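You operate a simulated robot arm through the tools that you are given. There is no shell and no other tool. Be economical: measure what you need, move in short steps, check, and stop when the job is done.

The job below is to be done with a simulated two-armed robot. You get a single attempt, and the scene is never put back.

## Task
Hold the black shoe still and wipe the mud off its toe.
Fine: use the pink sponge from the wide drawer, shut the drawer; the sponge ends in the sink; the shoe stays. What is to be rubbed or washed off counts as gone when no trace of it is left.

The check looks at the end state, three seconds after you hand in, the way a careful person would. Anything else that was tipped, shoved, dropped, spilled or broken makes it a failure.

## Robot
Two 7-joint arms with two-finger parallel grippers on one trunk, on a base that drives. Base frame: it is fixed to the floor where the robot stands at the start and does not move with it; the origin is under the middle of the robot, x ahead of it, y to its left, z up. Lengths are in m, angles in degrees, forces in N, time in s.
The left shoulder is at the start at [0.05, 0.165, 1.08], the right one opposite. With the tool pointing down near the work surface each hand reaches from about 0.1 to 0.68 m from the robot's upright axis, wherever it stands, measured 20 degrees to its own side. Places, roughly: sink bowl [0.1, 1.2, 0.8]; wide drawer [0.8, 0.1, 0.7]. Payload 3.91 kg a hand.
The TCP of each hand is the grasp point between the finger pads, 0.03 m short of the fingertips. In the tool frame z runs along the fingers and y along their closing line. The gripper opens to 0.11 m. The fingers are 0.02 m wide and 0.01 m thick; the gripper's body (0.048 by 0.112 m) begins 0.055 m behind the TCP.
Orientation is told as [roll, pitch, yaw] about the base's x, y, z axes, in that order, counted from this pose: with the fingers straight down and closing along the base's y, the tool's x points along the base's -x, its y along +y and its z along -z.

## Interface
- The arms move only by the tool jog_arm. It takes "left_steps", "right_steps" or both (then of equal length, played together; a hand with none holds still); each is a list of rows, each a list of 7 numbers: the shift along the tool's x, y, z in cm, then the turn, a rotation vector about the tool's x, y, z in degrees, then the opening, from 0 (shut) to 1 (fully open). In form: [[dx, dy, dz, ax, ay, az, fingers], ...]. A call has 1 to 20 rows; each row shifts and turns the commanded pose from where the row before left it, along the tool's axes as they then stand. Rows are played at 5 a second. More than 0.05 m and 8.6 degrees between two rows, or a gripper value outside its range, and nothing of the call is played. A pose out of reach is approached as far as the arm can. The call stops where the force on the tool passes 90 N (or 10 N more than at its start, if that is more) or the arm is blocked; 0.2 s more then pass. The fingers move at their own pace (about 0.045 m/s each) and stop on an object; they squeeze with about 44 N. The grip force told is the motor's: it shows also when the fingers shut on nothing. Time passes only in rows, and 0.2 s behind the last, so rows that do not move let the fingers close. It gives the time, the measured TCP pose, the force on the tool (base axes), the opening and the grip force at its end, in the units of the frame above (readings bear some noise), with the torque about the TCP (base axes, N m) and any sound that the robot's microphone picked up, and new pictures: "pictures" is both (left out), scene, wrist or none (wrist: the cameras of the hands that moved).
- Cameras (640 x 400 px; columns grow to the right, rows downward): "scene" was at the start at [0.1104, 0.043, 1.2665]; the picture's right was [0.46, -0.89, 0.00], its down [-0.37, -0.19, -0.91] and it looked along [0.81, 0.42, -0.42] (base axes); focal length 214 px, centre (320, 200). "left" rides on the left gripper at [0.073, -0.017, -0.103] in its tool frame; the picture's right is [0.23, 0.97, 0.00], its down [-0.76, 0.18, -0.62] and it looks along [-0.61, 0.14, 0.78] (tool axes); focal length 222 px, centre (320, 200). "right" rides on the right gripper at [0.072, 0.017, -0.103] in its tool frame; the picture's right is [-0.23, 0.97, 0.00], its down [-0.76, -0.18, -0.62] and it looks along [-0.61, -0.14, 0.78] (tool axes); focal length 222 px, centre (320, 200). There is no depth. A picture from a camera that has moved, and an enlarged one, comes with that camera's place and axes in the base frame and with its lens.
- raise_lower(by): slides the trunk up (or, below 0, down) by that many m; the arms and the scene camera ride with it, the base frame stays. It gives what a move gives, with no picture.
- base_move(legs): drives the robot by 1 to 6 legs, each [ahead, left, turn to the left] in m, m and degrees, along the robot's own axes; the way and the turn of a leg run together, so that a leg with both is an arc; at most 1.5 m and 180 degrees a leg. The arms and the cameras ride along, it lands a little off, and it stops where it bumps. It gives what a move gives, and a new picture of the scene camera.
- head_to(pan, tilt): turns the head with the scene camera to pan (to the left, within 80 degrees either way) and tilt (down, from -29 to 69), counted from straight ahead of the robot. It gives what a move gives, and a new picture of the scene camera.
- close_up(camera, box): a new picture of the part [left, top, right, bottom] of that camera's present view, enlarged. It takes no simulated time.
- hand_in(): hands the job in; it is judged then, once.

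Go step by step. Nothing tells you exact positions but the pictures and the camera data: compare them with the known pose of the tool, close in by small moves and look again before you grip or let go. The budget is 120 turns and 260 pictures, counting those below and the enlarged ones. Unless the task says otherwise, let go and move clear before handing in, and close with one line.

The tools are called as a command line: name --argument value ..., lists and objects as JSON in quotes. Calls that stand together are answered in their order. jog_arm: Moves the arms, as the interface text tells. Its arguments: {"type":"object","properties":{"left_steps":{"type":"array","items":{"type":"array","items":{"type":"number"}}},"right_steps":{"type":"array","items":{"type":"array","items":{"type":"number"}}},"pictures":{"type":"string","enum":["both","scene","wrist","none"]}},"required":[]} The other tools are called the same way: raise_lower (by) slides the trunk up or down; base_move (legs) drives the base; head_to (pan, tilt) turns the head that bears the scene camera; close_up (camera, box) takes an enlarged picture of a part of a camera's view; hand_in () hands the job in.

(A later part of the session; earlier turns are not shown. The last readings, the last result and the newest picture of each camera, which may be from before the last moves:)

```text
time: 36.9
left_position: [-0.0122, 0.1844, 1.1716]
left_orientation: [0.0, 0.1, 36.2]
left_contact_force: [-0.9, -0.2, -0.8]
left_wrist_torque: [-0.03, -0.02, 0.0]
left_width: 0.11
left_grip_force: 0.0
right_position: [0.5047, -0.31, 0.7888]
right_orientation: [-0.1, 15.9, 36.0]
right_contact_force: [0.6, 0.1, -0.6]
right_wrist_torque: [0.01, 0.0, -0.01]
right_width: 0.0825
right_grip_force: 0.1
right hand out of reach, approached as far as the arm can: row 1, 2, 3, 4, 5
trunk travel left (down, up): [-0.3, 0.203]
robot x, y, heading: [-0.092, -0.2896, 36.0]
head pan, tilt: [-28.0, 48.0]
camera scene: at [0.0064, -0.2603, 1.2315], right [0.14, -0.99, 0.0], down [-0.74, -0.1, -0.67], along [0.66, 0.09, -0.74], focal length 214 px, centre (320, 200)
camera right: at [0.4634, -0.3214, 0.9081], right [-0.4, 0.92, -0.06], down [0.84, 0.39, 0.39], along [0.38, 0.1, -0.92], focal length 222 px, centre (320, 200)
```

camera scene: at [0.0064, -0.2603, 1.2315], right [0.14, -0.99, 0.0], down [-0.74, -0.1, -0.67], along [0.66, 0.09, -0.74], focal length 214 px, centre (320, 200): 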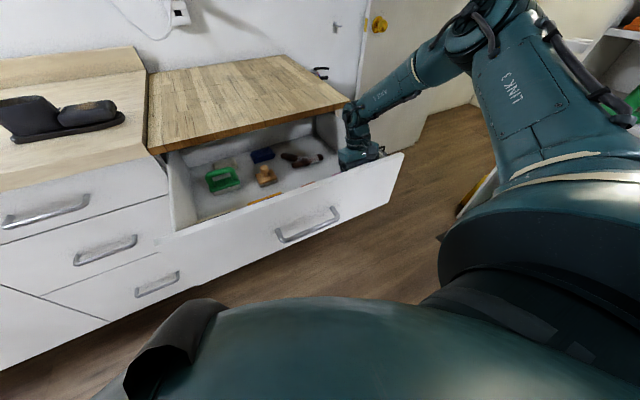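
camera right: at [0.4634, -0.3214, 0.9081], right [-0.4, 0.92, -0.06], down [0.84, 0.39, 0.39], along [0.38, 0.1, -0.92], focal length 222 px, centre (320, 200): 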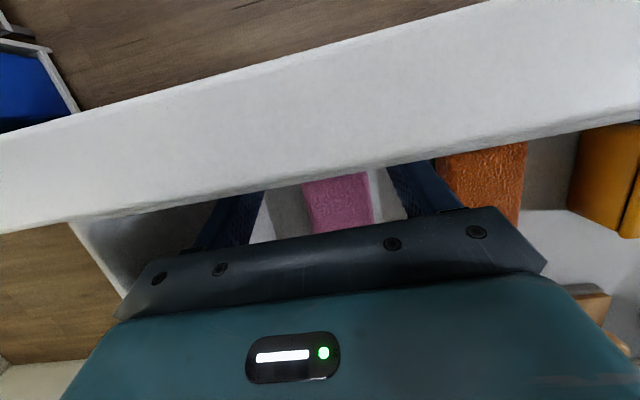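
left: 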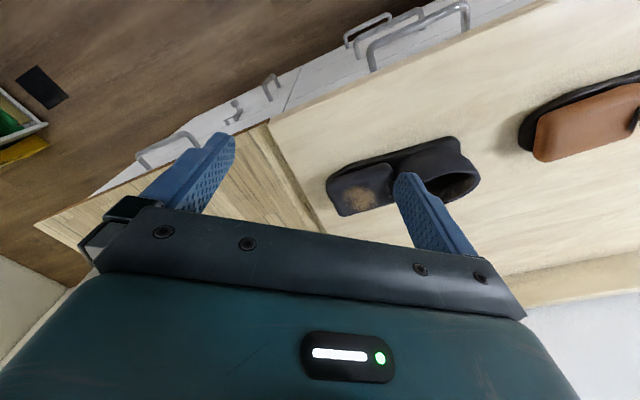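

The arm ran out of reach and the hand came back toward the drawer front (no contact felt). I'll lift it, lower the trunk for more reach, and come again.

jog_arm --right_steps '[[1.1, 0, -3.85, 0, 0, 0, 0.75], [1.1, 0, -3.85, 0, 0, 0, 0.75], [1.1, 0, -3.85, 0, 0, 0, 0.75], [1.1, 0, -3.85, 0, 0, 0, 0.75]]' --pictures "none"

raise_lower --by -0.12

base_move --legs '[[0.03, 0, 0]]'

```text
time: 37.9
left_position: [-0.0138, 0.1857, 1.1719]
left_orientation: [0.0, 0.1, 36.0]
left_contact_force: [0.5, -0.7, -0.1]
left_wrist_torque: [-0.02, 0.0, -0.01]
left_width: 0.1099
left_grip_force: 0.0
right_position: [0.5056, -0.3114, 0.9512]
right_orientation: [0.0, 16.0, 35.9]
right_contact_force: [0.0, 0.0, -0.4]
right_wrist_torque: [0.03, -0.05, 0.03]
right_width: 0.0825
right_grip_force: 0.0
trunk travel left (down, up): [-0.3, 0.203]
robot x, y, heading: [-0.0941, -0.2916, 36.0]
head pan, tilt: [-28.0, 48.0]
```

```text
time: 39.4
left_position: [-0.0129, 0.1844, 1.0517]
left_orientation: [0.0, 0.0, 36.1]
left_contact_force: [0.1, 0.3, 0.3]
left_wrist_torque: [-0.01, 0.0, 0.0]
left_width: 0.1102
left_grip_force: 0.1
right_position: [0.5051, -0.3113, 0.8309]
right_orientation: [0.0, 15.9, 36.0]
right_contact_force: [0.2, -0.4, 0.5]
right_wrist_torque: [0.01, -0.02, -0.02]
right_width: 0.0823
right_grip_force: 0.0
trunk travel left (down, up): [-0.18, 0.323]
robot x, y, heading: [-0.0935, -0.2892, 36.1]
head pan, tilt: [-28.0, 48.0]
```

```text
time: 40.2
left_position: [0.0121, 0.2013, 1.053]
left_orientation: [0.1, 0.0, 36.1]
left_contact_force: [0.0, -0.3, -0.4]
left_wrist_torque: [0.02, -0.02, 0.01]
left_width: 0.1099
left_grip_force: 0.0
right_position: [0.5288, -0.2937, 0.83]
right_orientation: [-0.1, 16.1, 36.0]
right_contact_force: [0.1, -0.6, -0.1]
right_wrist_torque: [-0.01, 0.0, -0.04]
right_width: 0.0824
right_grip_force: 0.0
trunk travel left (down, up): [-0.18, 0.323]
robot x, y, heading: [-0.0697, -0.2714, 35.8]
head pan, tilt: [-28.0, 48.0]
camera scene: at [0.0303, -0.2429, 1.1114], right [0.14, -0.99, 0.0], down [-0.74, -0.1, -0.67], along [0.66, 0.09, -0.74], focal length 214 px, centre (320, 200)
```

scene: 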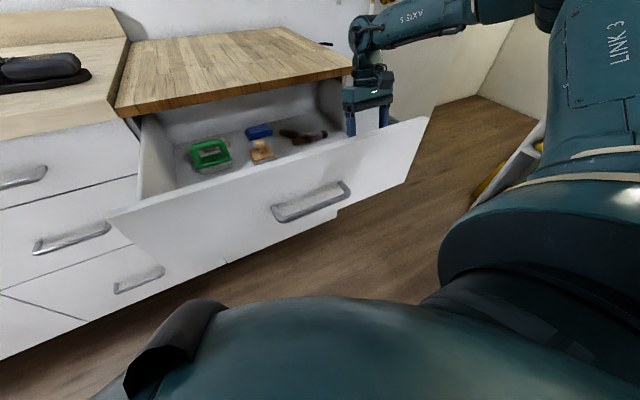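

Now I'll go 3.5 cm forward, 0.4 left, and 5 cm down, and look again.

jog_arm --right_steps '[[-3.36, 0.4, -0.96, 0, 0, 0, 0.75], [-0.69, 0, 2.4, 0, 0, 0, 0.75], [-0.69, 0, 2.4, 0, 0, 0, 0.75]]' --pictures "wrist"

```text
time: 41.0
left_position: [0.01, 0.202, 1.0517]
left_orientation: [0.0, -0.1, 36.1]
left_contact_force: [0.9, 0.1, -0.8]
left_wrist_torque: [-0.04, -0.04, -0.03]
left_width: 0.11
left_grip_force: 0.1
right_position: [0.5555, -0.2701, 0.7807]
right_orientation: [0.1, 16.0, 36.0]
right_contact_force: [0.2, -0.1, 0.1]
right_wrist_torque: [0.02, 0.03, -0.02]
right_width: 0.0823
right_grip_force: 0.1
trunk travel left (down, up): [-0.18, 0.323]
robot x, y, heading: [-0.0713, -0.2739, 36.1]
head pan, tilt: [-28.0, 48.0]
camera right: at [0.5134, -0.2793, 0.9005], right [-0.4, 0.92, -0.06], down [0.84, 0.39, 0.39], along [0.38, 0.1, -0.92], focal length 222 px, centre (320, 200)
```

right: 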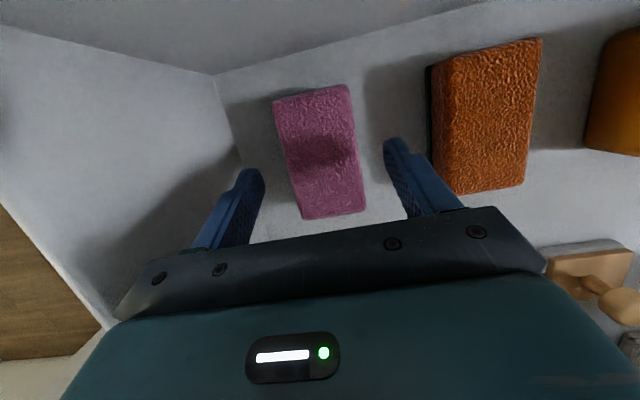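

It is centred between the fingers. I'll descend 5.3 cm with the fingers straddling the sponge.

jog_arm --right_steps '[[-0.49, 0, 1.7, 0, 0, 0, 0.75], [-0.49, 0, 1.7, 0, 0, 0, 0.75], [-0.49, 0, 1.7, 0, 0, 0, 0.75]]' --pictures "wrist"

```text
time: 41.8
left_position: [0.0111, 0.2015, 1.0526]
left_orientation: [-0.1, 0.1, 36.2]
left_contact_force: [-0.2, -0.7, -0.3]
left_wrist_torque: [-0.04, -0.03, -0.02]
left_width: 0.1099
left_grip_force: 0.0
right_position: [0.5548, -0.2682, 0.7285]
right_orientation: [0.1, 16.0, 36.0]
right_contact_force: [-0.5, -0.4, -0.4]
right_wrist_torque: [0.02, 0.0, -0.05]
right_width: 0.0827
right_grip_force: 0.0
trunk travel left (down, up): [-0.18, 0.323]
robot x, y, heading: [-0.0747, -0.2727, 36.3]
head pan, tilt: [-28.0, 48.0]
camera right: at [0.5137, -0.2788, 0.8479], right [-0.4, 0.92, -0.06], down [0.84, 0.39, 0.39], along [0.38, 0.1, -0.92], focal length 222 px, centre (320, 200)
```

right: 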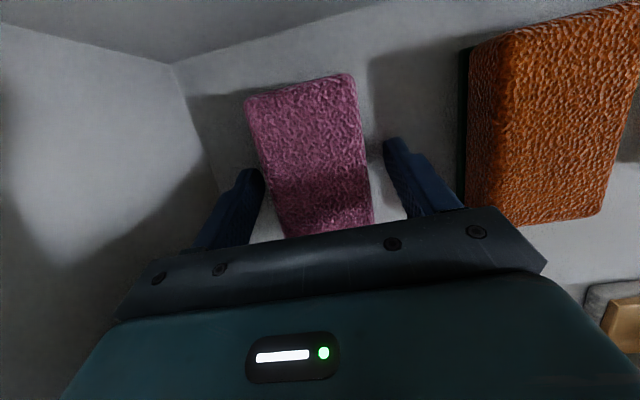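

My estimate is sponge top ≈0.74 and drawer floor ≈0.69, so the fingertips are 1.2 cm above the floor. I'll rise 0.6 cm so more sponge sticks out below, then close.

jog_arm --right_steps '[[0.17, 0, -0.58, 0, 0, 0, 0.75], [0, 0, 0, 0, 0, 0, 0], [0, 0, 0, 0, 0, 0, 0], [0, 0, 0, 0, 0, 0, 0], [0, 0, 0, 0, 0, 0, 0], [0, 0, 0, 0, 0, 0, 0]]' --pictures "wrist"

```text
time: 43.2
left_position: [0.0105, 0.2027, 1.0516]
left_orientation: [-0.1, 0.0, 36.1]
left_contact_force: [0.0, 0.4, 1.0]
left_wrist_torque: [0.0, 0.02, 0.01]
left_width: 0.11
left_grip_force: 0.0
right_position: [0.5545, -0.268, 0.7329]
right_orientation: [0.0, 16.1, 36.1]
right_contact_force: [-0.4, 0.1, 0.3]
right_wrist_torque: [-0.01, 0.02, 0.02]
right_width: 0.0568
right_grip_force: 44.3
trunk travel left (down, up): [-0.18, 0.323]
robot x, y, heading: [-0.0679, -0.2742, 35.7]
head pan, tilt: [-28.0, 48.0]
camera right: at [0.5133, -0.2794, 0.8542], right [-0.4, 0.92, -0.06], down [0.84, 0.39, 0.39], along [0.38, 0.1, -0.92], focal length 222 px, centre (320, 200)
```

right: 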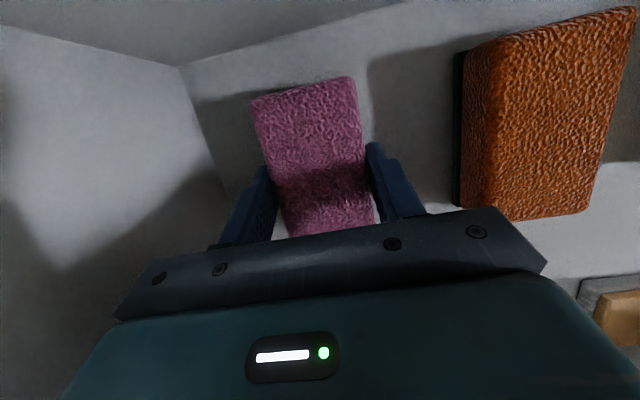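

Gripped at 5.7 cm wide. I'll lift straight up.

jog_arm --right_steps '[[0.55, 0, -1.92, 0, 0, 0, 0], [0.55, 0, -1.92, 0, 0, 0, 0], [1.1, 0, -3.85, 0, 0, 0, 0], [1.1, 0, -3.85, 0, 0, 0, 0], [1.1, 0, -3.85, 0, 0, 0, 0], [1.1, 0, -3.85, 0, 0, 0, 0], [1.1, 0, -3.85, 0, 0, 0, 0]]' --pictures "both"

```text
time: 44.8
left_position: [0.0109, 0.2017, 1.0519]
left_orientation: [0.1, -0.1, 36.0]
left_contact_force: [0.0, 0.3, -0.2]
left_wrist_torque: [0.01, 0.02, -0.03]
left_width: 0.1103
left_grip_force: 0.1
right_position: [0.5549, -0.2709, 0.9758]
right_orientation: [0.0, 15.9, 36.0]
right_contact_force: [1.1, -0.5, 0.1]
right_wrist_torque: [-0.01, 0.04, 0.0]
right_width: 0.057
right_grip_force: 43.7
trunk travel left (down, up): [-0.18, 0.323]
robot x, y, heading: [-0.0701, -0.2735, 36.2]
head pan, tilt: [-28.0, 48.0]
camera scene: at [0.03, -0.243, 1.1114], right [0.14, -0.99, 0.0], down [-0.74, -0.1, -0.67], along [0.66, 0.09, -0.74], focal length 214 px, centre (320, 200)
camera right: at [0.513, -0.2806, 1.0946], right [-0.4, 0.92, -0.06], down [0.84, 0.39, 0.39], along [0.38, 0.1, -0.92], focal length 222 px, centre (320, 200)
```

scene: 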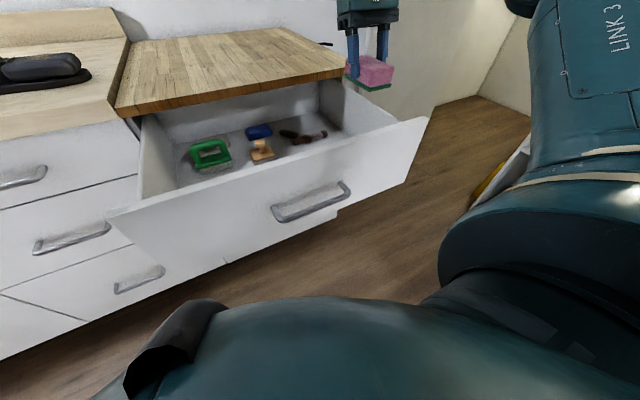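
right: 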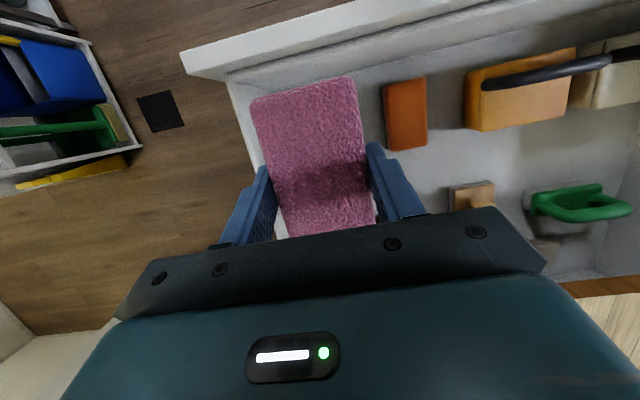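

The sponge is held, green scouring side down. Next I'll shut the drawer with the left hand: raise the right hand, shift the base back and right, and close the left fingers.

jog_arm --right_steps '[[1.1, 0, -3.85, 0, 0, 0, 0], [1.1, 0, -3.85, 0, 0, 0, 0], [1.1, 0, -3.85, 0, 0, 0, 0]]' --left_steps '[[0, 0, 0, 0, 0, 0, 0], [0, 0, 0, 0, 0, 0, 0], [0, 0, 0, 0, 0, 0, 0]]' --pictures "none"

base_move --legs '[[-0.1, 0, 0], [0, -0.15, 0]]'

head_to --pan -5 --tilt 45

```text
time: 45.6
left_position: [0.0098, 0.2009, 1.0528]
left_orientation: [0.0, -0.1, 36.2]
left_contact_force: [-0.1, -0.5, -0.5]
left_wrist_torque: [-0.01, -0.02, -0.01]
left_width: 0.039
left_grip_force: 0.1
right_position: [0.5192, -0.2983, 1.0445]
right_orientation: [0.0, 15.8, 36.0]
right_contact_force: [0.6, 0.2, -1.1]
right_wrist_torque: [0.02, 0.0, 0.01]
right_width: 0.0567
right_grip_force: 43.5
right hand out of reach, approached as far as the arm can: row 1, 2, 3
trunk travel left (down, up): [-0.18, 0.323]
robot x, y, heading: [-0.0742, -0.2747, 36.0]
head pan, tilt: [-28.0, 48.0]
```

```text
time: 47.7
left_position: [0.0176, 0.0243, 1.0532]
left_orientation: [0.0, 0.1, 35.8]
left_contact_force: [0.8, -0.1, 0.1]
left_wrist_torque: [0.0, 0.01, -0.02]
left_width: 0.0001
left_grip_force: 37.2
right_position: [0.5237, -0.477, 1.0431]
right_orientation: [0.0, 15.8, 35.7]
right_contact_force: [-0.9, -0.2, -0.7]
right_wrist_torque: [0.01, 0.04, 0.02]
right_width: 0.0567
right_grip_force: 43.4
trunk travel left (down, up): [-0.18, 0.323]
robot x, y, heading: [-0.0683, -0.4491, 35.6]
head pan, tilt: [-28.0, 48.0]
camera scene: at [0.0355, -0.4202, 1.1114], right [0.13, -0.99, 0.0], down [-0.74, -0.1, -0.67], along [0.66, 0.09, -0.74], focal length 214 px, centre (320, 200)
```

scene: 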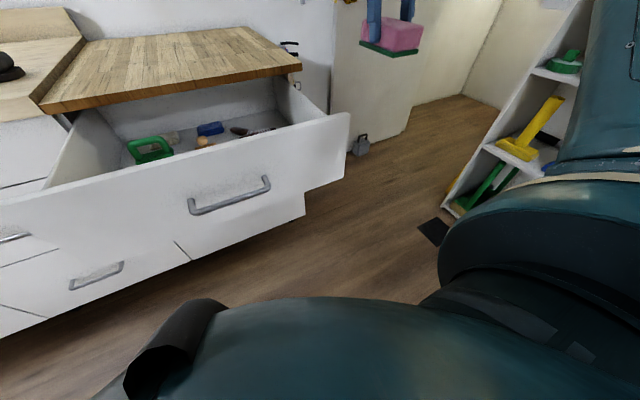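

```text
time: 48.6
left_position: [0.0169, 0.0253, 1.0523]
left_orientation: [0.0, 0.0, 35.8]
left_contact_force: [-0.3, 0.4, 0.3]
left_wrist_torque: [0.01, -0.06, 0.0]
left_width: 0.0002
left_grip_force: 37.8
right_position: [0.5257, -0.4772, 1.0452]
right_orientation: [0.0, 15.8, 35.7]
right_contact_force: [-0.9, 0.0, -0.6]
right_wrist_torque: [-0.01, 0.0, 0.0]
right_width: 0.0565
right_grip_force: 43.7
trunk travel left (down, up): [-0.18, 0.323]
robot x, y, heading: [-0.0631, -0.4448, 35.8]
head pan, tilt: [-5.0, 45.0]
camera scene: at [0.0271, -0.389, 1.1156], right [0.51, -0.86, 0.0], down [-0.61, -0.36, -0.71], along [0.61, 0.36, -0.71], focal length 214 px, centre (320, 200)
```

scene: 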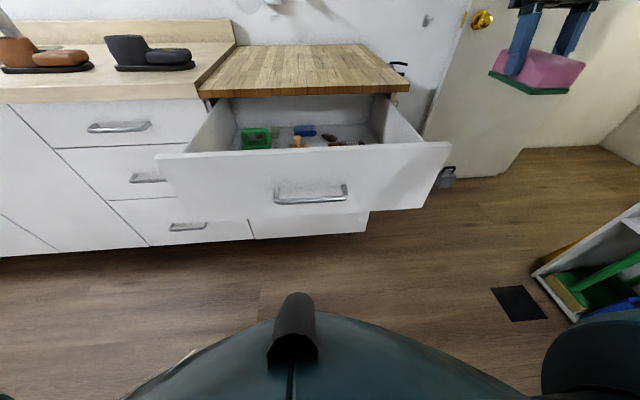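

The drawer is now straight ahead. I'll bring the closed left hand down in front of the panel, left of the handle, and tilt its fingertips forward.

jog_arm --left_steps '[[0, -3.8, 2.5, 0, 0, 0, 0], [0, -3.8, 2.5, 0, 0, 0, 0], [0, -3.8, 2.5, 0, 0, 0, 0], [0, -3.8, 2.5, 0, 0, 0, 0], [0, -3.8, 2.5, 0, 0, 0, 0], [0, -3.8, 2.5, 0, 0, 0, 0], [0, 0, 4, 0, 0, 0, 0], [0, 0, 4, 0, 0, 0, 0], [0, 0, 0, 0, -8, 0, 0], [0, 0, 0, 0, -8, 0, 0], [0, 0, 0, 0, -8, 0, 0], [0, 0, 0, 0, -8, 0, 0], [0, 0, 0, 0, -8, 0, 0], [0, 0, 0, 0, -8, 0, 0]]' --pictures "both"

```text
time: 51.6
left_position: [0.1829, -0.1356, 0.8313]
left_orientation: [-0.2, -48.0, 36.0]
left_contact_force: [-0.6, -0.6, 0.3]
left_wrist_torque: [-0.01, 0.0, 0.0]
left_width: 0.0
left_grip_force: 37.9
left hand out of reach, approached as far as the arm can: row 13, 14
right_position: [0.5244, -0.4783, 1.0433]
right_orientation: [0.0, 15.7, 35.7]
right_contact_force: [0.5, 0.3, -1.0]
right_wrist_torque: [0.02, 0.0, -0.03]
right_width: 0.0562
right_grip_force: 43.7
trunk travel left (down, up): [-0.18, 0.323]
robot x, y, heading: [-0.068, -0.4446, 35.7]
head pan, tilt: [-5.0, 45.0]
camera scene: at [0.0271, -0.3889, 1.1156], right [0.51, -0.86, 0.0], down [-0.61, -0.36, -0.71], along [0.61, 0.36, -0.71], focal length 214 px, centre (320, 200)
camera left: at [0.0905, -0.2247, 0.8464], right [-0.69, 0.7, -0.17], down [-0.07, 0.17, 0.98], along [0.72, 0.69, -0.07], focal length 222 px, centre (320, 200)
```

scene: 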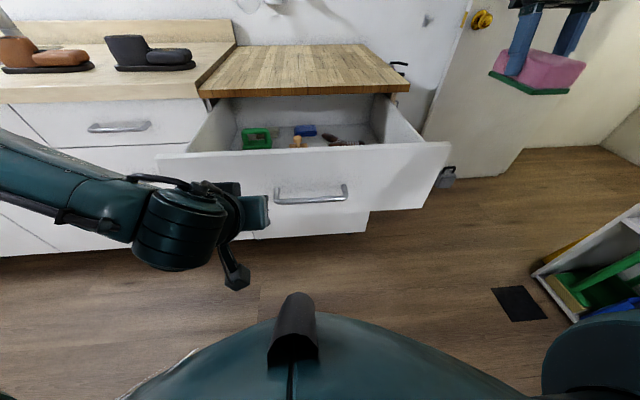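
left: 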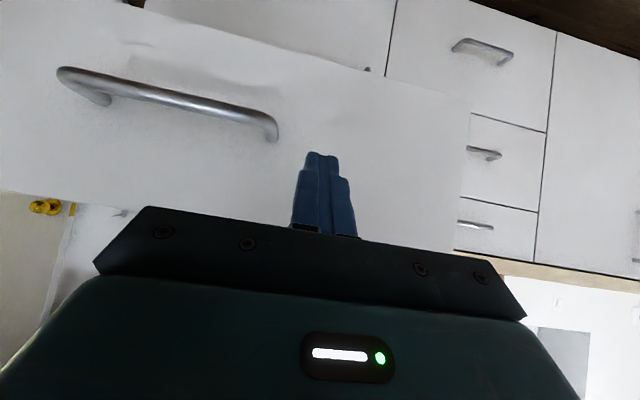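

The fingertips sit about 7 cm before the panel at z≈0.81. I'll push forward in level steps.

jog_arm --left_steps '[[-2.01, 0, 2.23, 0, 0, 0, 0], [-2.01, 0, 2.23, 0, 0, 0, 0], [-1.34, 0, 1.49, 0, 0, 0, 0], [-1.34, 0, 1.49, 0, 0, 0, 0], [-1.34, 0, 1.49, 0, 0, 0, 0], [-1.34, 0, 1.49, 0, 0, 0, 0], [-1.34, 0, 1.49, 0, 0, 0, 0], [-1.34, 0, 1.49, 0, 0, 0, 0]]' --pictures "both"

```text
time: 53.4
left_position: [0.3141, -0.0217, 0.8367]
left_orientation: [-0.1, -48.1, 35.9]
left_contact_force: [-0.2, 0.5, 0.4]
left_wrist_torque: [-0.01, 0.01, -0.04]
left_width: 0.0
left_grip_force: 37.9
left hand out of reach, approached as far as the arm can: row 6, 7, 8
right_position: [0.5245, -0.4771, 1.0447]
right_orientation: [0.1, 15.9, 35.8]
right_contact_force: [-0.7, -0.7, -0.3]
right_wrist_torque: [0.01, 0.03, -0.03]
right_width: 0.0567
right_grip_force: 44.4
trunk travel left (down, up): [-0.18, 0.323]
robot x, y, heading: [-0.0655, -0.4478, 35.6]
head pan, tilt: [-5.0, 45.0]
camera scene: at [0.0271, -0.3888, 1.1156], right [0.51, -0.86, 0.0], down [-0.61, -0.36, -0.71], along [0.61, 0.36, -0.71], focal length 214 px, centre (320, 200)
camera left: at [0.2218, -0.1087, 0.8518], right [-0.69, 0.7, -0.17], down [-0.07, 0.17, 0.98], along [0.72, 0.69, -0.07], focal length 222 px, centre (320, 200)
```

scene: 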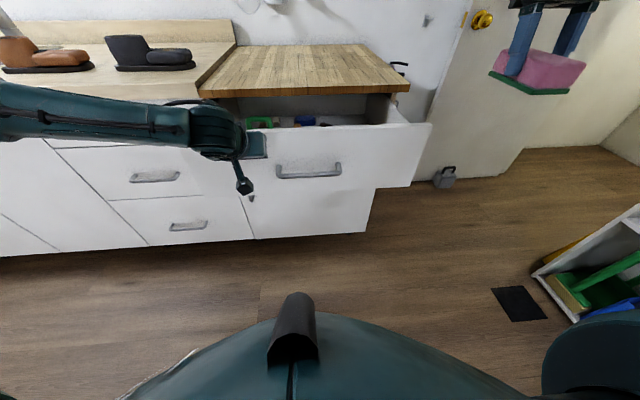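
left: 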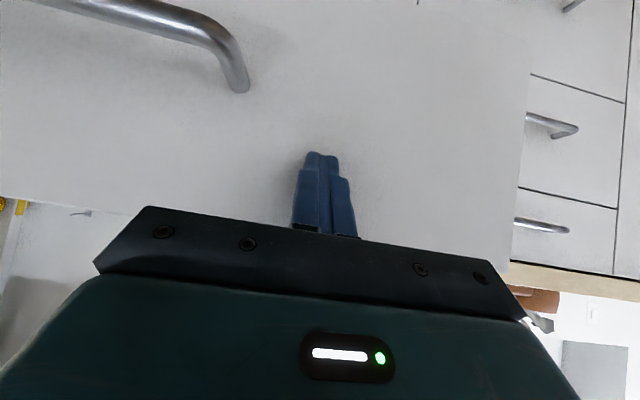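

The drawer is over half shut. The arm is at its reach limit, so I'll let the base carry the push forward 0.14 m.

base_move --legs '[[0.07, 0, 0], [0.07, 0, 0]]'

```text
time: 55.0
left_position: [0.428, 0.058, 0.8362]
left_orientation: [-0.2, -48.1, 35.9]
left_contact_force: [-0.1, -0.5, -0.7]
left_wrist_torque: [-0.01, -0.03, 0.0]
left_width: 0.0001
left_grip_force: 38.0
right_position: [0.6388, -0.394, 1.0445]
right_orientation: [0.0, 15.8, 35.7]
right_contact_force: [-0.5, -0.2, -0.5]
right_wrist_torque: [-0.01, 0.0, -0.04]
right_width: 0.0567
right_grip_force: 44.3
trunk travel left (down, up): [-0.18, 0.323]
robot x, y, heading: [0.0477, -0.367, 35.8]
head pan, tilt: [-5.0, 45.0]
camera scene: at [0.1411, -0.3069, 1.1156], right [0.51, -0.86, 0.0], down [-0.61, -0.36, -0.71], along [0.61, 0.36, -0.71], focal length 214 px, centre (320, 200)
```

scene: 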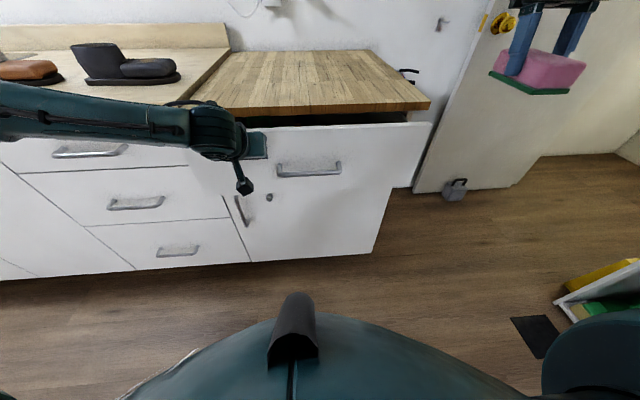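

About 8 cm remain. I'll drive on 5 cm more.

base_move --legs '[[0.055, 0, 0]]'

```text
time: 56.0
left_position: [0.4722, 0.0917, 0.8349]
left_orientation: [-0.2, -48.0, 35.9]
left_contact_force: [0.0, 0.1, 0.5]
left_wrist_torque: [0.0, 0.01, 0.0]
left_width: 0.0
left_grip_force: 38.2
right_position: [0.6834, -0.3618, 1.0445]
right_orientation: [0.0, 15.8, 35.7]
right_contact_force: [1.2, 0.8, -1.5]
right_wrist_torque: [-0.02, 0.02, -0.01]
right_width: 0.0567
right_grip_force: 44.8
trunk travel left (down, up): [-0.18, 0.323]
robot x, y, heading: [0.0946, -0.3317, 35.9]
head pan, tilt: [-5.0, 45.0]
camera scene: at [0.1859, -0.2746, 1.1156], right [0.51, -0.86, 0.0], down [-0.61, -0.36, -0.71], along [0.61, 0.36, -0.71], focal length 214 px, centre (320, 200)
```

scene: 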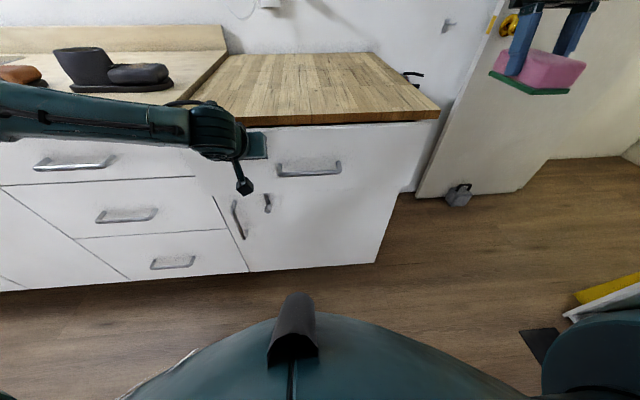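

Close to shut. I'll nudge 2 cm at a time.

base_move --legs '[[0.02, 0, 0]]'

close_up --camera "scene" --box '[200, 80, 456, 240]'

```text
time: 56.7
left_position: [0.4886, 0.1022, 0.8361]
left_orientation: [-0.2, -48.0, 35.9]
left_contact_force: [0.4, 0.0, -0.7]
left_wrist_torque: [-0.02, 0.0, 0.0]
left_width: 0.0001
left_grip_force: 37.2
right_position: [0.7003, -0.3511, 1.0435]
right_orientation: [0.0, 15.7, 35.7]
right_contact_force: [-0.1, 0.4, 0.3]
right_wrist_torque: [-0.01, -0.02, 0.02]
right_width: 0.0567
right_grip_force: 44.2
trunk travel left (down, up): [-0.18, 0.323]
robot x, y, heading: [0.1077, -0.3245, 35.8]
head pan, tilt: [-5.0, 45.0]
camera scene: at [0.2022, -0.263, 1.1156], right [0.51, -0.86, 0.0], down [-0.61, -0.36, -0.71], along [0.61, 0.36, -0.71], focal length 214 px, centre (320, 200)
```

scene: 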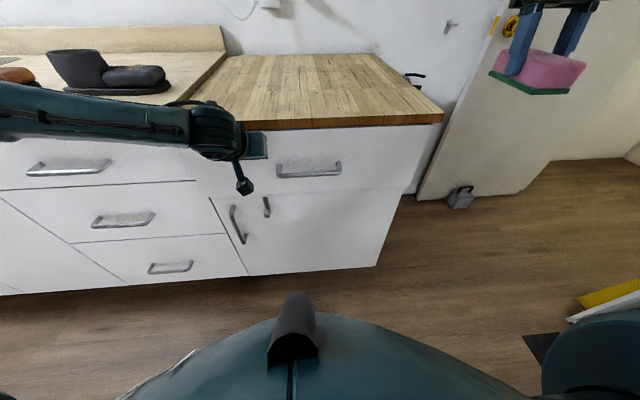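

```text
2.50 times, centred on (328, 160) of scene
camera zoom: at [0.2022, -0.263, 1.1156], right [0.51, -0.86, 0.0], down [-0.61, -0.36, -0.71], along [0.61, 0.36, -0.71], focal length 536 px, centre (300, 300)
```

zoom: 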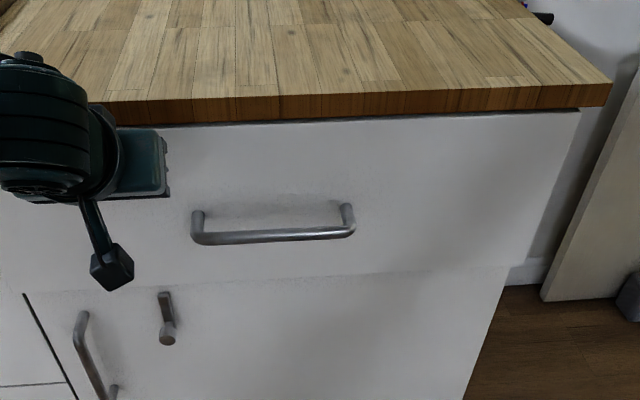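

The keeper is still hidden by the panel, so about a centimetre remains. Another nudge.

base_move --legs '[[0.015, 0, 0]]'

close_up --camera "scene" --box '[200, 80, 456, 240]'

```text
time: 57.5
left_position: [0.5008, 0.1112, 0.8354]
left_orientation: [-0.1, -48.0, 35.9]
left_contact_force: [-0.2, 0.4, 0.2]
left_wrist_torque: [-0.02, -0.01, -0.02]
left_width: 0.0
left_grip_force: 37.3
right_position: [0.7115, -0.3422, 1.0447]
right_orientation: [0.1, 15.8, 35.7]
right_contact_force: [0.6, -0.1, -0.2]
right_wrist_torque: [0.0, 0.05, 0.0]
right_width: 0.0566
right_grip_force: 44.2
trunk travel left (down, up): [-0.18, 0.323]
robot x, y, heading: [0.124, -0.3166, 35.8]
head pan, tilt: [-5.0, 45.0]
camera scene: at [0.2142, -0.2544, 1.1156], right [0.51, -0.86, 0.0], down [-0.61, -0.36, -0.71], along [0.61, 0.36, -0.71], focal length 214 px, centre (320, 200)
```

scene: 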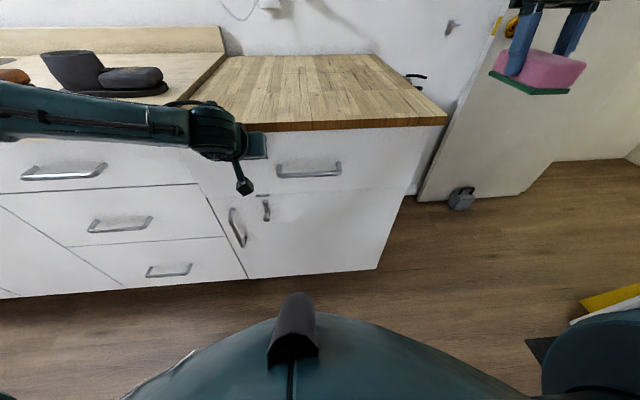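

```text
2.50 times, centred on (328, 160) of scene
camera zoom: at [0.2142, -0.2544, 1.1156], right [0.51, -0.86, 0.0], down [-0.61, -0.36, -0.71], along [0.61, 0.36, -0.71], focal length 536 px, centre (300, 300)
```

zoom: 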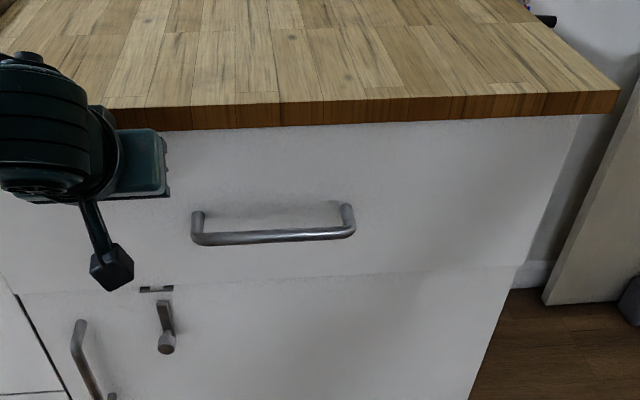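

The keeper is now just peeking out, so about half a centimetre is left.

base_move --legs '[[0.01, 0, 0]]'

close_up --camera "scene" --box '[200, 80, 456, 240]'

```text
time: 58.2
left_position: [0.5093, 0.1184, 0.8357]
left_orientation: [-0.2, -48.1, 35.9]
left_contact_force: [0.0, 0.6, 0.3]
left_wrist_torque: [0.0, 0.0, 0.0]
left_width: 0.0
left_grip_force: 37.2
right_position: [0.7195, -0.3378, 1.0438]
right_orientation: [0.0, 15.6, 35.7]
right_contact_force: [1.4, 0.3, 0.0]
right_wrist_torque: [0.01, 0.0, -0.02]
right_width: 0.0565
right_grip_force: 43.9
trunk travel left (down, up): [-0.18, 0.323]
robot x, y, heading: [0.1315, -0.307, 35.5]
head pan, tilt: [-5.0, 45.0]
camera scene: at [0.2222, -0.2486, 1.1156], right [0.51, -0.86, 0.0], down [-0.61, -0.36, -0.71], along [0.61, 0.36, -0.71], focal length 214 px, centre (320, 200)
```

scene: 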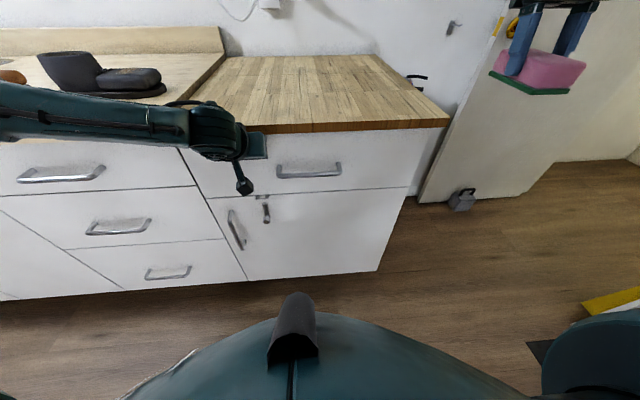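

```text
2.50 times, centred on (328, 160) of scene
camera zoom: at [0.2222, -0.2486, 1.1156], right [0.51, -0.86, 0.0], down [-0.61, -0.36, -0.71], along [0.61, 0.36, -0.71], focal length 536 px, centre (300, 300)
```

zoom: 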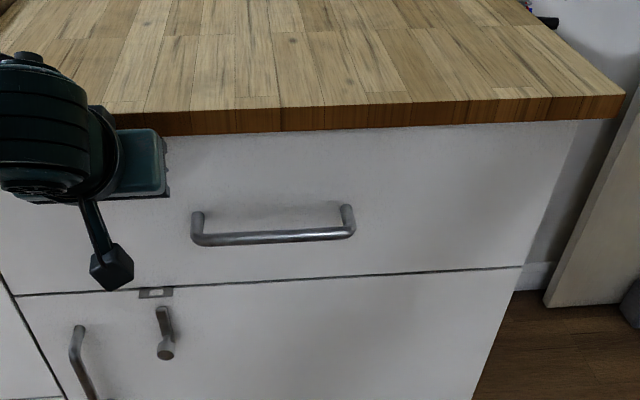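

The seam with the door is visible now. I'll press a last bit with the arm to feel the stop.

jog_arm --left_steps '[[-0.34, 0, 0.37, 0, 0, 0, 0], [-0.34, 0, 0.37, 0, 0, 0, 0]]' --pictures "wrist"

```text
time: 58.9
left_position: [0.51, 0.1207, 0.8344]
left_orientation: [-0.3, -47.6, 35.5]
left_contact_force: [-28.0, -22.7, -0.3]
left_wrist_torque: [-0.04, 0.55, -0.08]
left_width: 0.0001
left_grip_force: 38.4
left hand out of reach, approached as far as the arm can: row 2
right_position: [0.7181, -0.3391, 1.0453]
right_orientation: [0.1, 15.6, 35.7]
right_contact_force: [0.4, 0.0, 0.0]
right_wrist_torque: [0.01, 0.02, 0.01]
right_width: 0.0567
right_grip_force: 44.3
trunk travel left (down, up): [-0.18, 0.323]
robot x, y, heading: [0.1274, -0.3056, 35.7]
head pan, tilt: [-5.0, 45.0]
camera left: at [0.4176, 0.0338, 0.8531], right [-0.69, 0.7, -0.17], down [-0.06, 0.18, 0.98], along [0.72, 0.69, -0.08], focal length 222 px, centre (320, 200)
```

left: 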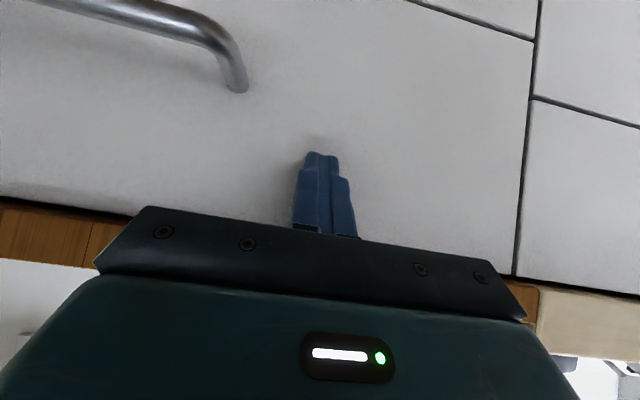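

The drawer is shut (firm 36 N stop, seam flush). I'll back the left hand off, raise it upright, lift the trunk again, and drive left to the shoe.

jog_arm --left_steps '[[2.01, 0, -2.23, 0, 0, 0, 0], [2.68, 0, -2.97, 0, 0, 0, 0], [2.68, 0, -2.97, 0, 0, 0, 0], [2.68, 0, -2.97, 0, 0, 0, 0], [0, 0, 0, 0, 8, 0, 0], [0, 0, 0, 0, 8, 0, 0], [0, 0, 0, 0, 8, 0, 0], [0, 0, 0, 0, 8, 0, 0], [0, 0, 0, 0, 8, 0, 0], [0, 0, 0, 0, 8, 0, 0], [0, 4, -2.5, 0, 0, 0, 0.5], [0, 4, -2.5, 0, 0, 0, 1], [0, 4, -2.5, 0, 0, 0, 1], [0, 4, -2.5, 0, 0, 0, 1]]' --pictures "none"

raise_lower --by 0.13

base_move --legs '[[-0.05, 0, 0], [0, 0.47, 0]]'

```text
time: 61.9
left_position: [0.2942, 0.1662, 0.9351]
left_orientation: [-0.2, 0.1, 35.7]
left_contact_force: [0.7, 0.5, -0.1]
left_wrist_torque: [-0.02, -0.02, 0.02]
left_width: 0.0852
left_grip_force: 0.1
right_position: [0.719, -0.3365, 1.044]
right_orientation: [0.1, 15.7, 35.6]
right_contact_force: [0.6, -0.2, -0.5]
right_wrist_torque: [-0.01, -0.02, -0.02]
right_width: 0.0569
right_grip_force: 43.8
trunk travel left (down, up): [-0.18, 0.323]
robot x, y, heading: [0.1245, -0.3099, 35.3]
head pan, tilt: [-5.0, 45.0]
```

```text
time: 63.4
left_position: [0.2948, 0.1672, 1.0646]
left_orientation: [-0.2, 0.0, 35.8]
left_contact_force: [-0.8, 0.6, 0.8]
left_wrist_torque: [-0.01, 0.01, 0.01]
left_width: 0.11
left_grip_force: 0.2
right_position: [0.721, -0.3372, 1.1752]
right_orientation: [0.1, 15.7, 35.7]
right_contact_force: [-0.2, -0.6, -0.4]
right_wrist_torque: [-0.01, 0.01, 0.05]
right_width: 0.0567
right_grip_force: 44.0
trunk travel left (down, up): [-0.31, 0.193]
robot x, y, heading: [0.1302, -0.3095, 35.7]
head pan, tilt: [-5.0, 45.0]
```

```text
time: 66.8
left_position: [-0.0381, 0.5282, 1.0656]
left_orientation: [-0.2, 0.0, 36.7]
left_contact_force: [-0.4, 0.7, -0.6]
left_wrist_torque: [-0.06, -0.01, 0.03]
left_width: 0.1098
left_grip_force: 0.0
right_position: [0.3956, 0.0306, 1.175]
right_orientation: [-0.1, 15.7, 36.6]
right_contact_force: [-1.0, 0.2, -0.3]
right_wrist_torque: [0.01, 0.0, 0.01]
right_width: 0.0567
right_grip_force: 43.5
trunk travel left (down, up): [-0.31, 0.193]
robot x, y, heading: [-0.1953, 0.0514, 36.7]
head pan, tilt: [-5.0, 45.0]
camera scene: at [-0.1037, 0.1114, 1.2456], right [0.53, -0.85, 0.0], down [-0.6, -0.37, -0.71], along [0.6, 0.37, -0.71], focal length 214 px, centre (320, 200)
```

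scene: 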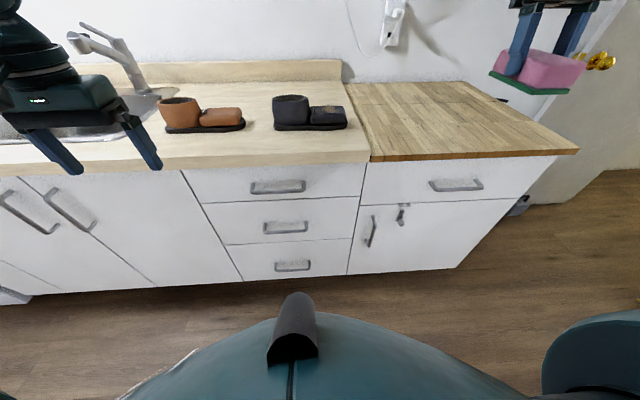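

The shoe is ahead. I'll drive forward 0.13 m and look at it in detail.

base_move --legs '[[0.13, 0, -0.7]]'

head_to --pan 0 --tilt 35

close_up --camera "scene" --box '[220, 120, 412, 240]'

```text
time: 68.1
left_position: [0.0756, 0.6028, 1.0654]
left_orientation: [-0.1, 0.1, 35.9]
left_contact_force: [-0.2, 0.5, 0.6]
left_wrist_torque: [-0.01, 0.0, 0.0]
left_width: 0.1101
left_grip_force: 0.1
right_position: [0.5014, 0.0998, 1.1736]
right_orientation: [0.0, 15.9, 35.8]
right_contact_force: [-0.5, 0.6, -1.4]
right_wrist_torque: [0.0, -0.02, 0.04]
right_width: 0.057
right_grip_force: 44.3
trunk travel left (down, up): [-0.31, 0.193]
robot x, y, heading: [-0.0892, 0.1255, 35.8]
head pan, tilt: [-5.0, 45.0]
camera scene: at [0.003, 0.1873, 1.2455], right [0.51, -0.86, 0.0], down [-0.61, -0.36, -0.71], along [0.61, 0.36, -0.71], focal length 214 px, centre (320, 200)
```

scene: 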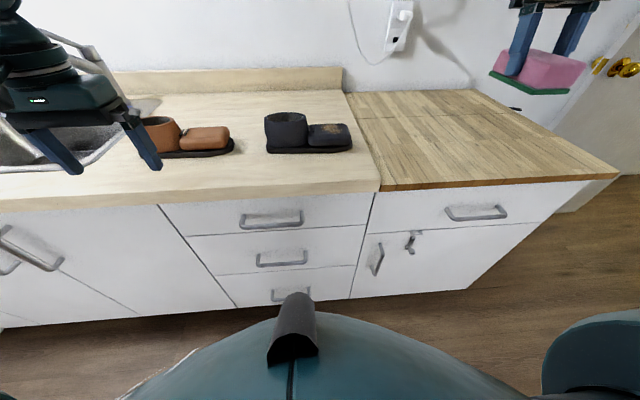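

```text
time: 68.8
left_position: [0.0743, 0.6024, 1.0657]
left_orientation: [-0.1, 0.0, 35.9]
left_contact_force: [-0.1, -0.1, -0.9]
left_wrist_torque: [0.03, 0.02, 0.01]
left_width: 0.1103
left_grip_force: 0.1
right_position: [0.5007, 0.1, 1.1743]
right_orientation: [0.1, 15.7, 35.8]
right_contact_force: [0.9, -0.1, -0.1]
right_wrist_torque: [0.0, 0.01, 0.02]
right_width: 0.0568
right_grip_force: 44.1
trunk travel left (down, up): [-0.31, 0.193]
robot x, y, heading: [-0.0887, 0.1326, 35.9]
head pan, tilt: [0.0, 35.0]
camera scene: at [0.004, 0.1967, 1.2604], right [0.59, -0.81, 0.0], down [-0.47, -0.34, -0.82], along [0.66, 0.48, -0.57], focal length 214 px, centre (320, 200)
```

scene: 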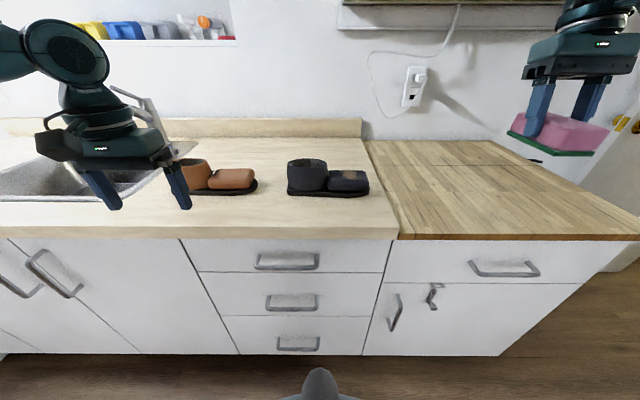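

```text
3.33 times, centred on (316, 180) of scene
camera zoom: at [0.004, 0.1967, 1.2604], right [0.59, -0.81, 0.0], down [-0.47, -0.34, -0.82], along [0.66, 0.48, -0.57], focal length 715 px, centre (333, 267)
```

zoom: 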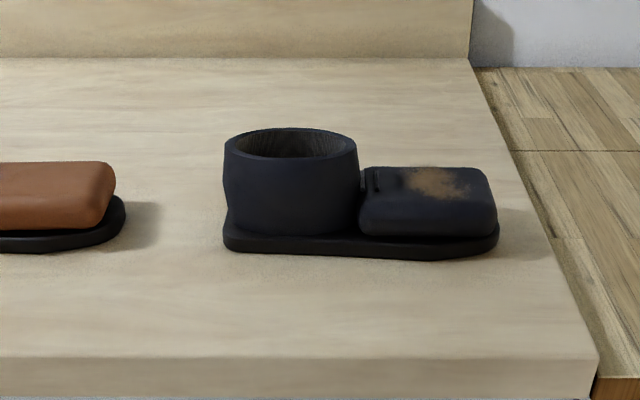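

The mud is near [0.481, 0.434, 0.98] and the rear wall of the shoe's heel cup near [0.39, 0.585, ~1.0]. I'll take the left hand over the heel wall to pinch it, one finger inside the cup and one outside.

jog_arm --left_steps '[[0, 0, -4.5, 0, 0, 0, 0.7], [-3.3, -2.8, 0, 0, 0, 0, 0.7], [-3.3, -2.8, 0, 0, 0, 0, 0.7], [-3.3, -2.8, 0, 0, 0, 0, 0.7], [-3.3, -2.8, 0, 0, 0, 0, 0.7], [-3.3, -2.8, 0, 0, 0, 0, 0.7], [-3.3, -2.8, 0, 0, 0, 0, 0.7], [-3.0, -2.8, 0, 0, 0, 0, 0.7]]' --pictures "both"

```text
time: 70.6
left_position: [0.2091, 0.5948, 1.1111]
left_orientation: [-0.1, -0.1, 36.1]
left_contact_force: [-0.6, 0.5, 0.0]
left_wrist_torque: [0.02, -0.01, 0.0]
left_width: 0.077
left_grip_force: 0.1
left hand out of reach, approached as far as the arm can: row 5, 6, 7, 8
right_position: [0.5002, 0.0998, 1.1737]
right_orientation: [0.1, 15.7, 35.9]
right_contact_force: [-0.7, 1.4, -0.6]
right_wrist_torque: [-0.01, -0.02, 0.01]
right_width: 0.0568
right_grip_force: 44.0
trunk travel left (down, up): [-0.31, 0.193]
robot x, y, heading: [-0.0893, 0.1246, 35.9]
head pan, tilt: [0.0, 35.0]
camera scene: at [0.004, 0.1967, 1.2605], right [0.59, -0.81, 0.0], down [-0.46, -0.34, -0.82], along [0.66, 0.48, -0.57], focal length 214 px, centre (320, 200)
camera left: at [0.1592, 0.5393, 1.2143], right [-0.76, 0.65, 0.0], down [0.51, 0.59, 0.62], along [0.41, 0.47, -0.78], focal length 222 px, centre (320, 200)
```

scene: 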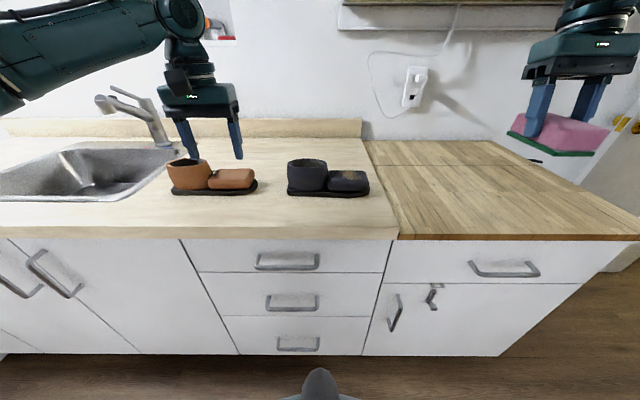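
left: 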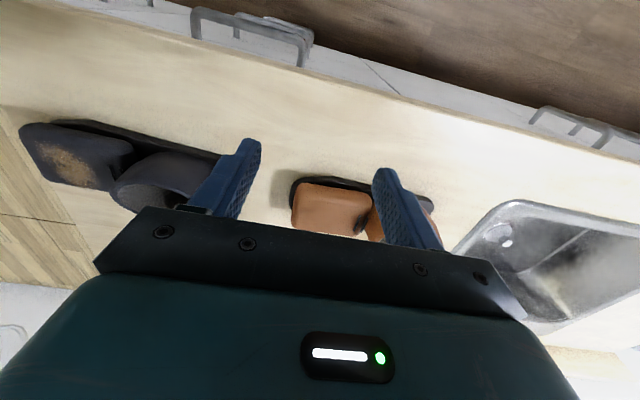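

The left arm runs out of reach at this height. I'll raise the trunk 0.1 m and continue with the hand kept at about the same height.

raise_lower --by 0.1

jog_arm --left_steps '[[0, -3.8, 3, 0, 0, 0, 0.7], [0, -3.8, 3, 0, 0, 0, 0.7], [0, -3.7, 3, 0, 0, 0, 0.7], [-4.3, 0, 0, 0, 0, 0, 0.7], [-4.3, 0, 0, 0, 0, 0, 0.7], [-4.3, 0, 0, 0, 0, 0, 0.7]]' --pictures "both"

```text
time: 72.0
left_position: [0.2084, 0.5961, 1.2102]
left_orientation: [0.0, 0.0, 36.0]
left_contact_force: [-0.5, -1.0, -0.7]
left_wrist_torque: [0.02, 0.03, -0.03]
left_width: 0.0769
left_grip_force: 0.2
right_position: [0.4997, 0.1, 1.2745]
right_orientation: [0.1, 15.7, 35.8]
right_contact_force: [0.4, 0.4, 0.2]
right_wrist_torque: [-0.01, 0.03, 0.0]
right_width: 0.0569
right_grip_force: 43.5
trunk travel left (down, up): [-0.41, 0.093]
robot x, y, heading: [-0.0905, 0.1251, 35.8]
head pan, tilt: [0.0, 35.0]
```

```text
time: 73.4
left_position: [0.2232, 0.6336, 1.1473]
left_orientation: [-0.3, 0.0, 35.9]
left_contact_force: [0.4, -0.3, 0.0]
left_wrist_torque: [-0.03, 0.0, 0.01]
left_width: 0.0769
left_grip_force: 0.0
left hand out of reach, approached as far as the arm can: row 1, 2, 3, 4, 5, 6
right_position: [0.5004, 0.1, 1.2749]
right_orientation: [0.1, 15.7, 35.8]
right_contact_force: [-0.4, 0.0, -0.5]
right_wrist_torque: [0.02, -0.02, 0.0]
right_width: 0.0566
right_grip_force: 44.0
trunk travel left (down, up): [-0.41, 0.093]
robot x, y, heading: [-0.089, 0.1266, 36.0]
head pan, tilt: [0.0, 35.0]
camera scene: at [0.0039, 0.1971, 1.3604], right [0.59, -0.81, 0.0], down [-0.46, -0.34, -0.82], along [0.66, 0.48, -0.57], focal length 214 px, centre (320, 200)
camera left: at [0.1749, 0.5767, 1.2521], right [-0.76, 0.66, 0.0], down [0.51, 0.59, 0.62], along [0.41, 0.47, -0.78], focal length 222 px, centre (320, 200)
```

scene: 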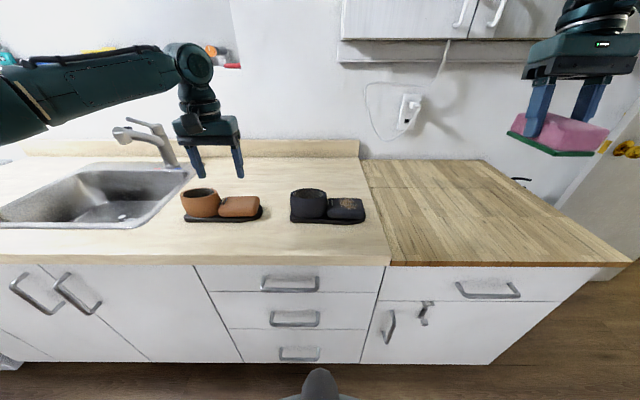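
left: 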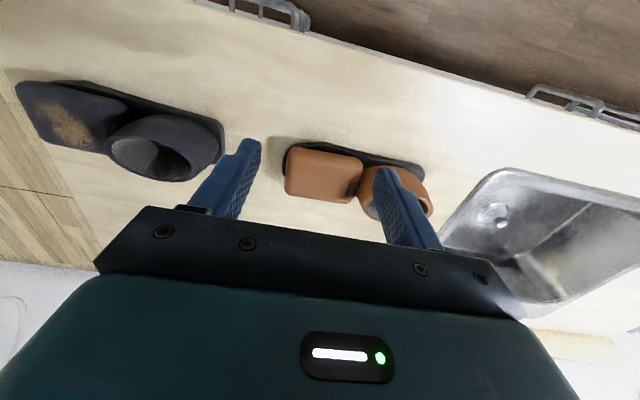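

The left arm balks when going inward at this height. Before planning another base pose I'll look down to see how much room the base has to the cabinets.

head_to --pan 0 --tilt 69

```text
time: 74.3
left_position: [0.2243, 0.6316, 1.1492]
left_orientation: [-0.1, -0.1, 35.9]
left_contact_force: [0.0, -0.2, -0.3]
left_wrist_torque: [0.02, 0.01, 0.01]
left_width: 0.0769
left_grip_force: 0.0
right_position: [0.5004, 0.0995, 1.2737]
right_orientation: [0.1, 15.7, 35.8]
right_contact_force: [-0.3, 0.7, -0.6]
right_wrist_torque: [-0.05, 0.0, 0.04]
right_width: 0.0567
right_grip_force: 43.7
trunk travel left (down, up): [-0.41, 0.093]
robot x, y, heading: [-0.091, 0.13, 35.8]
head pan, tilt: [0.0, 68.8]
camera scene: at [-0.022, 0.1779, 1.3168], right [0.59, -0.81, 0.0], down [-0.76, -0.55, -0.36], along [0.29, 0.21, -0.93], focal length 214 px, centre (320, 200)
```

scene: 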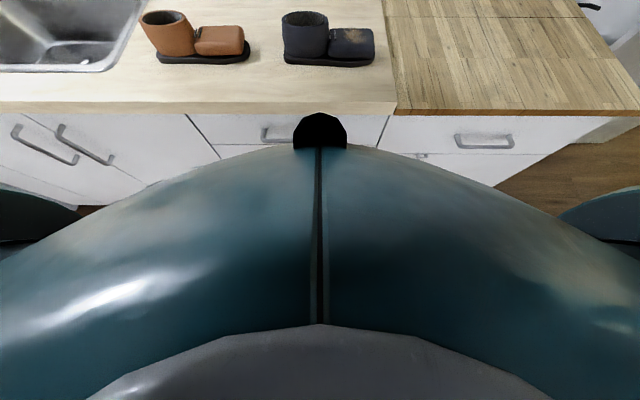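

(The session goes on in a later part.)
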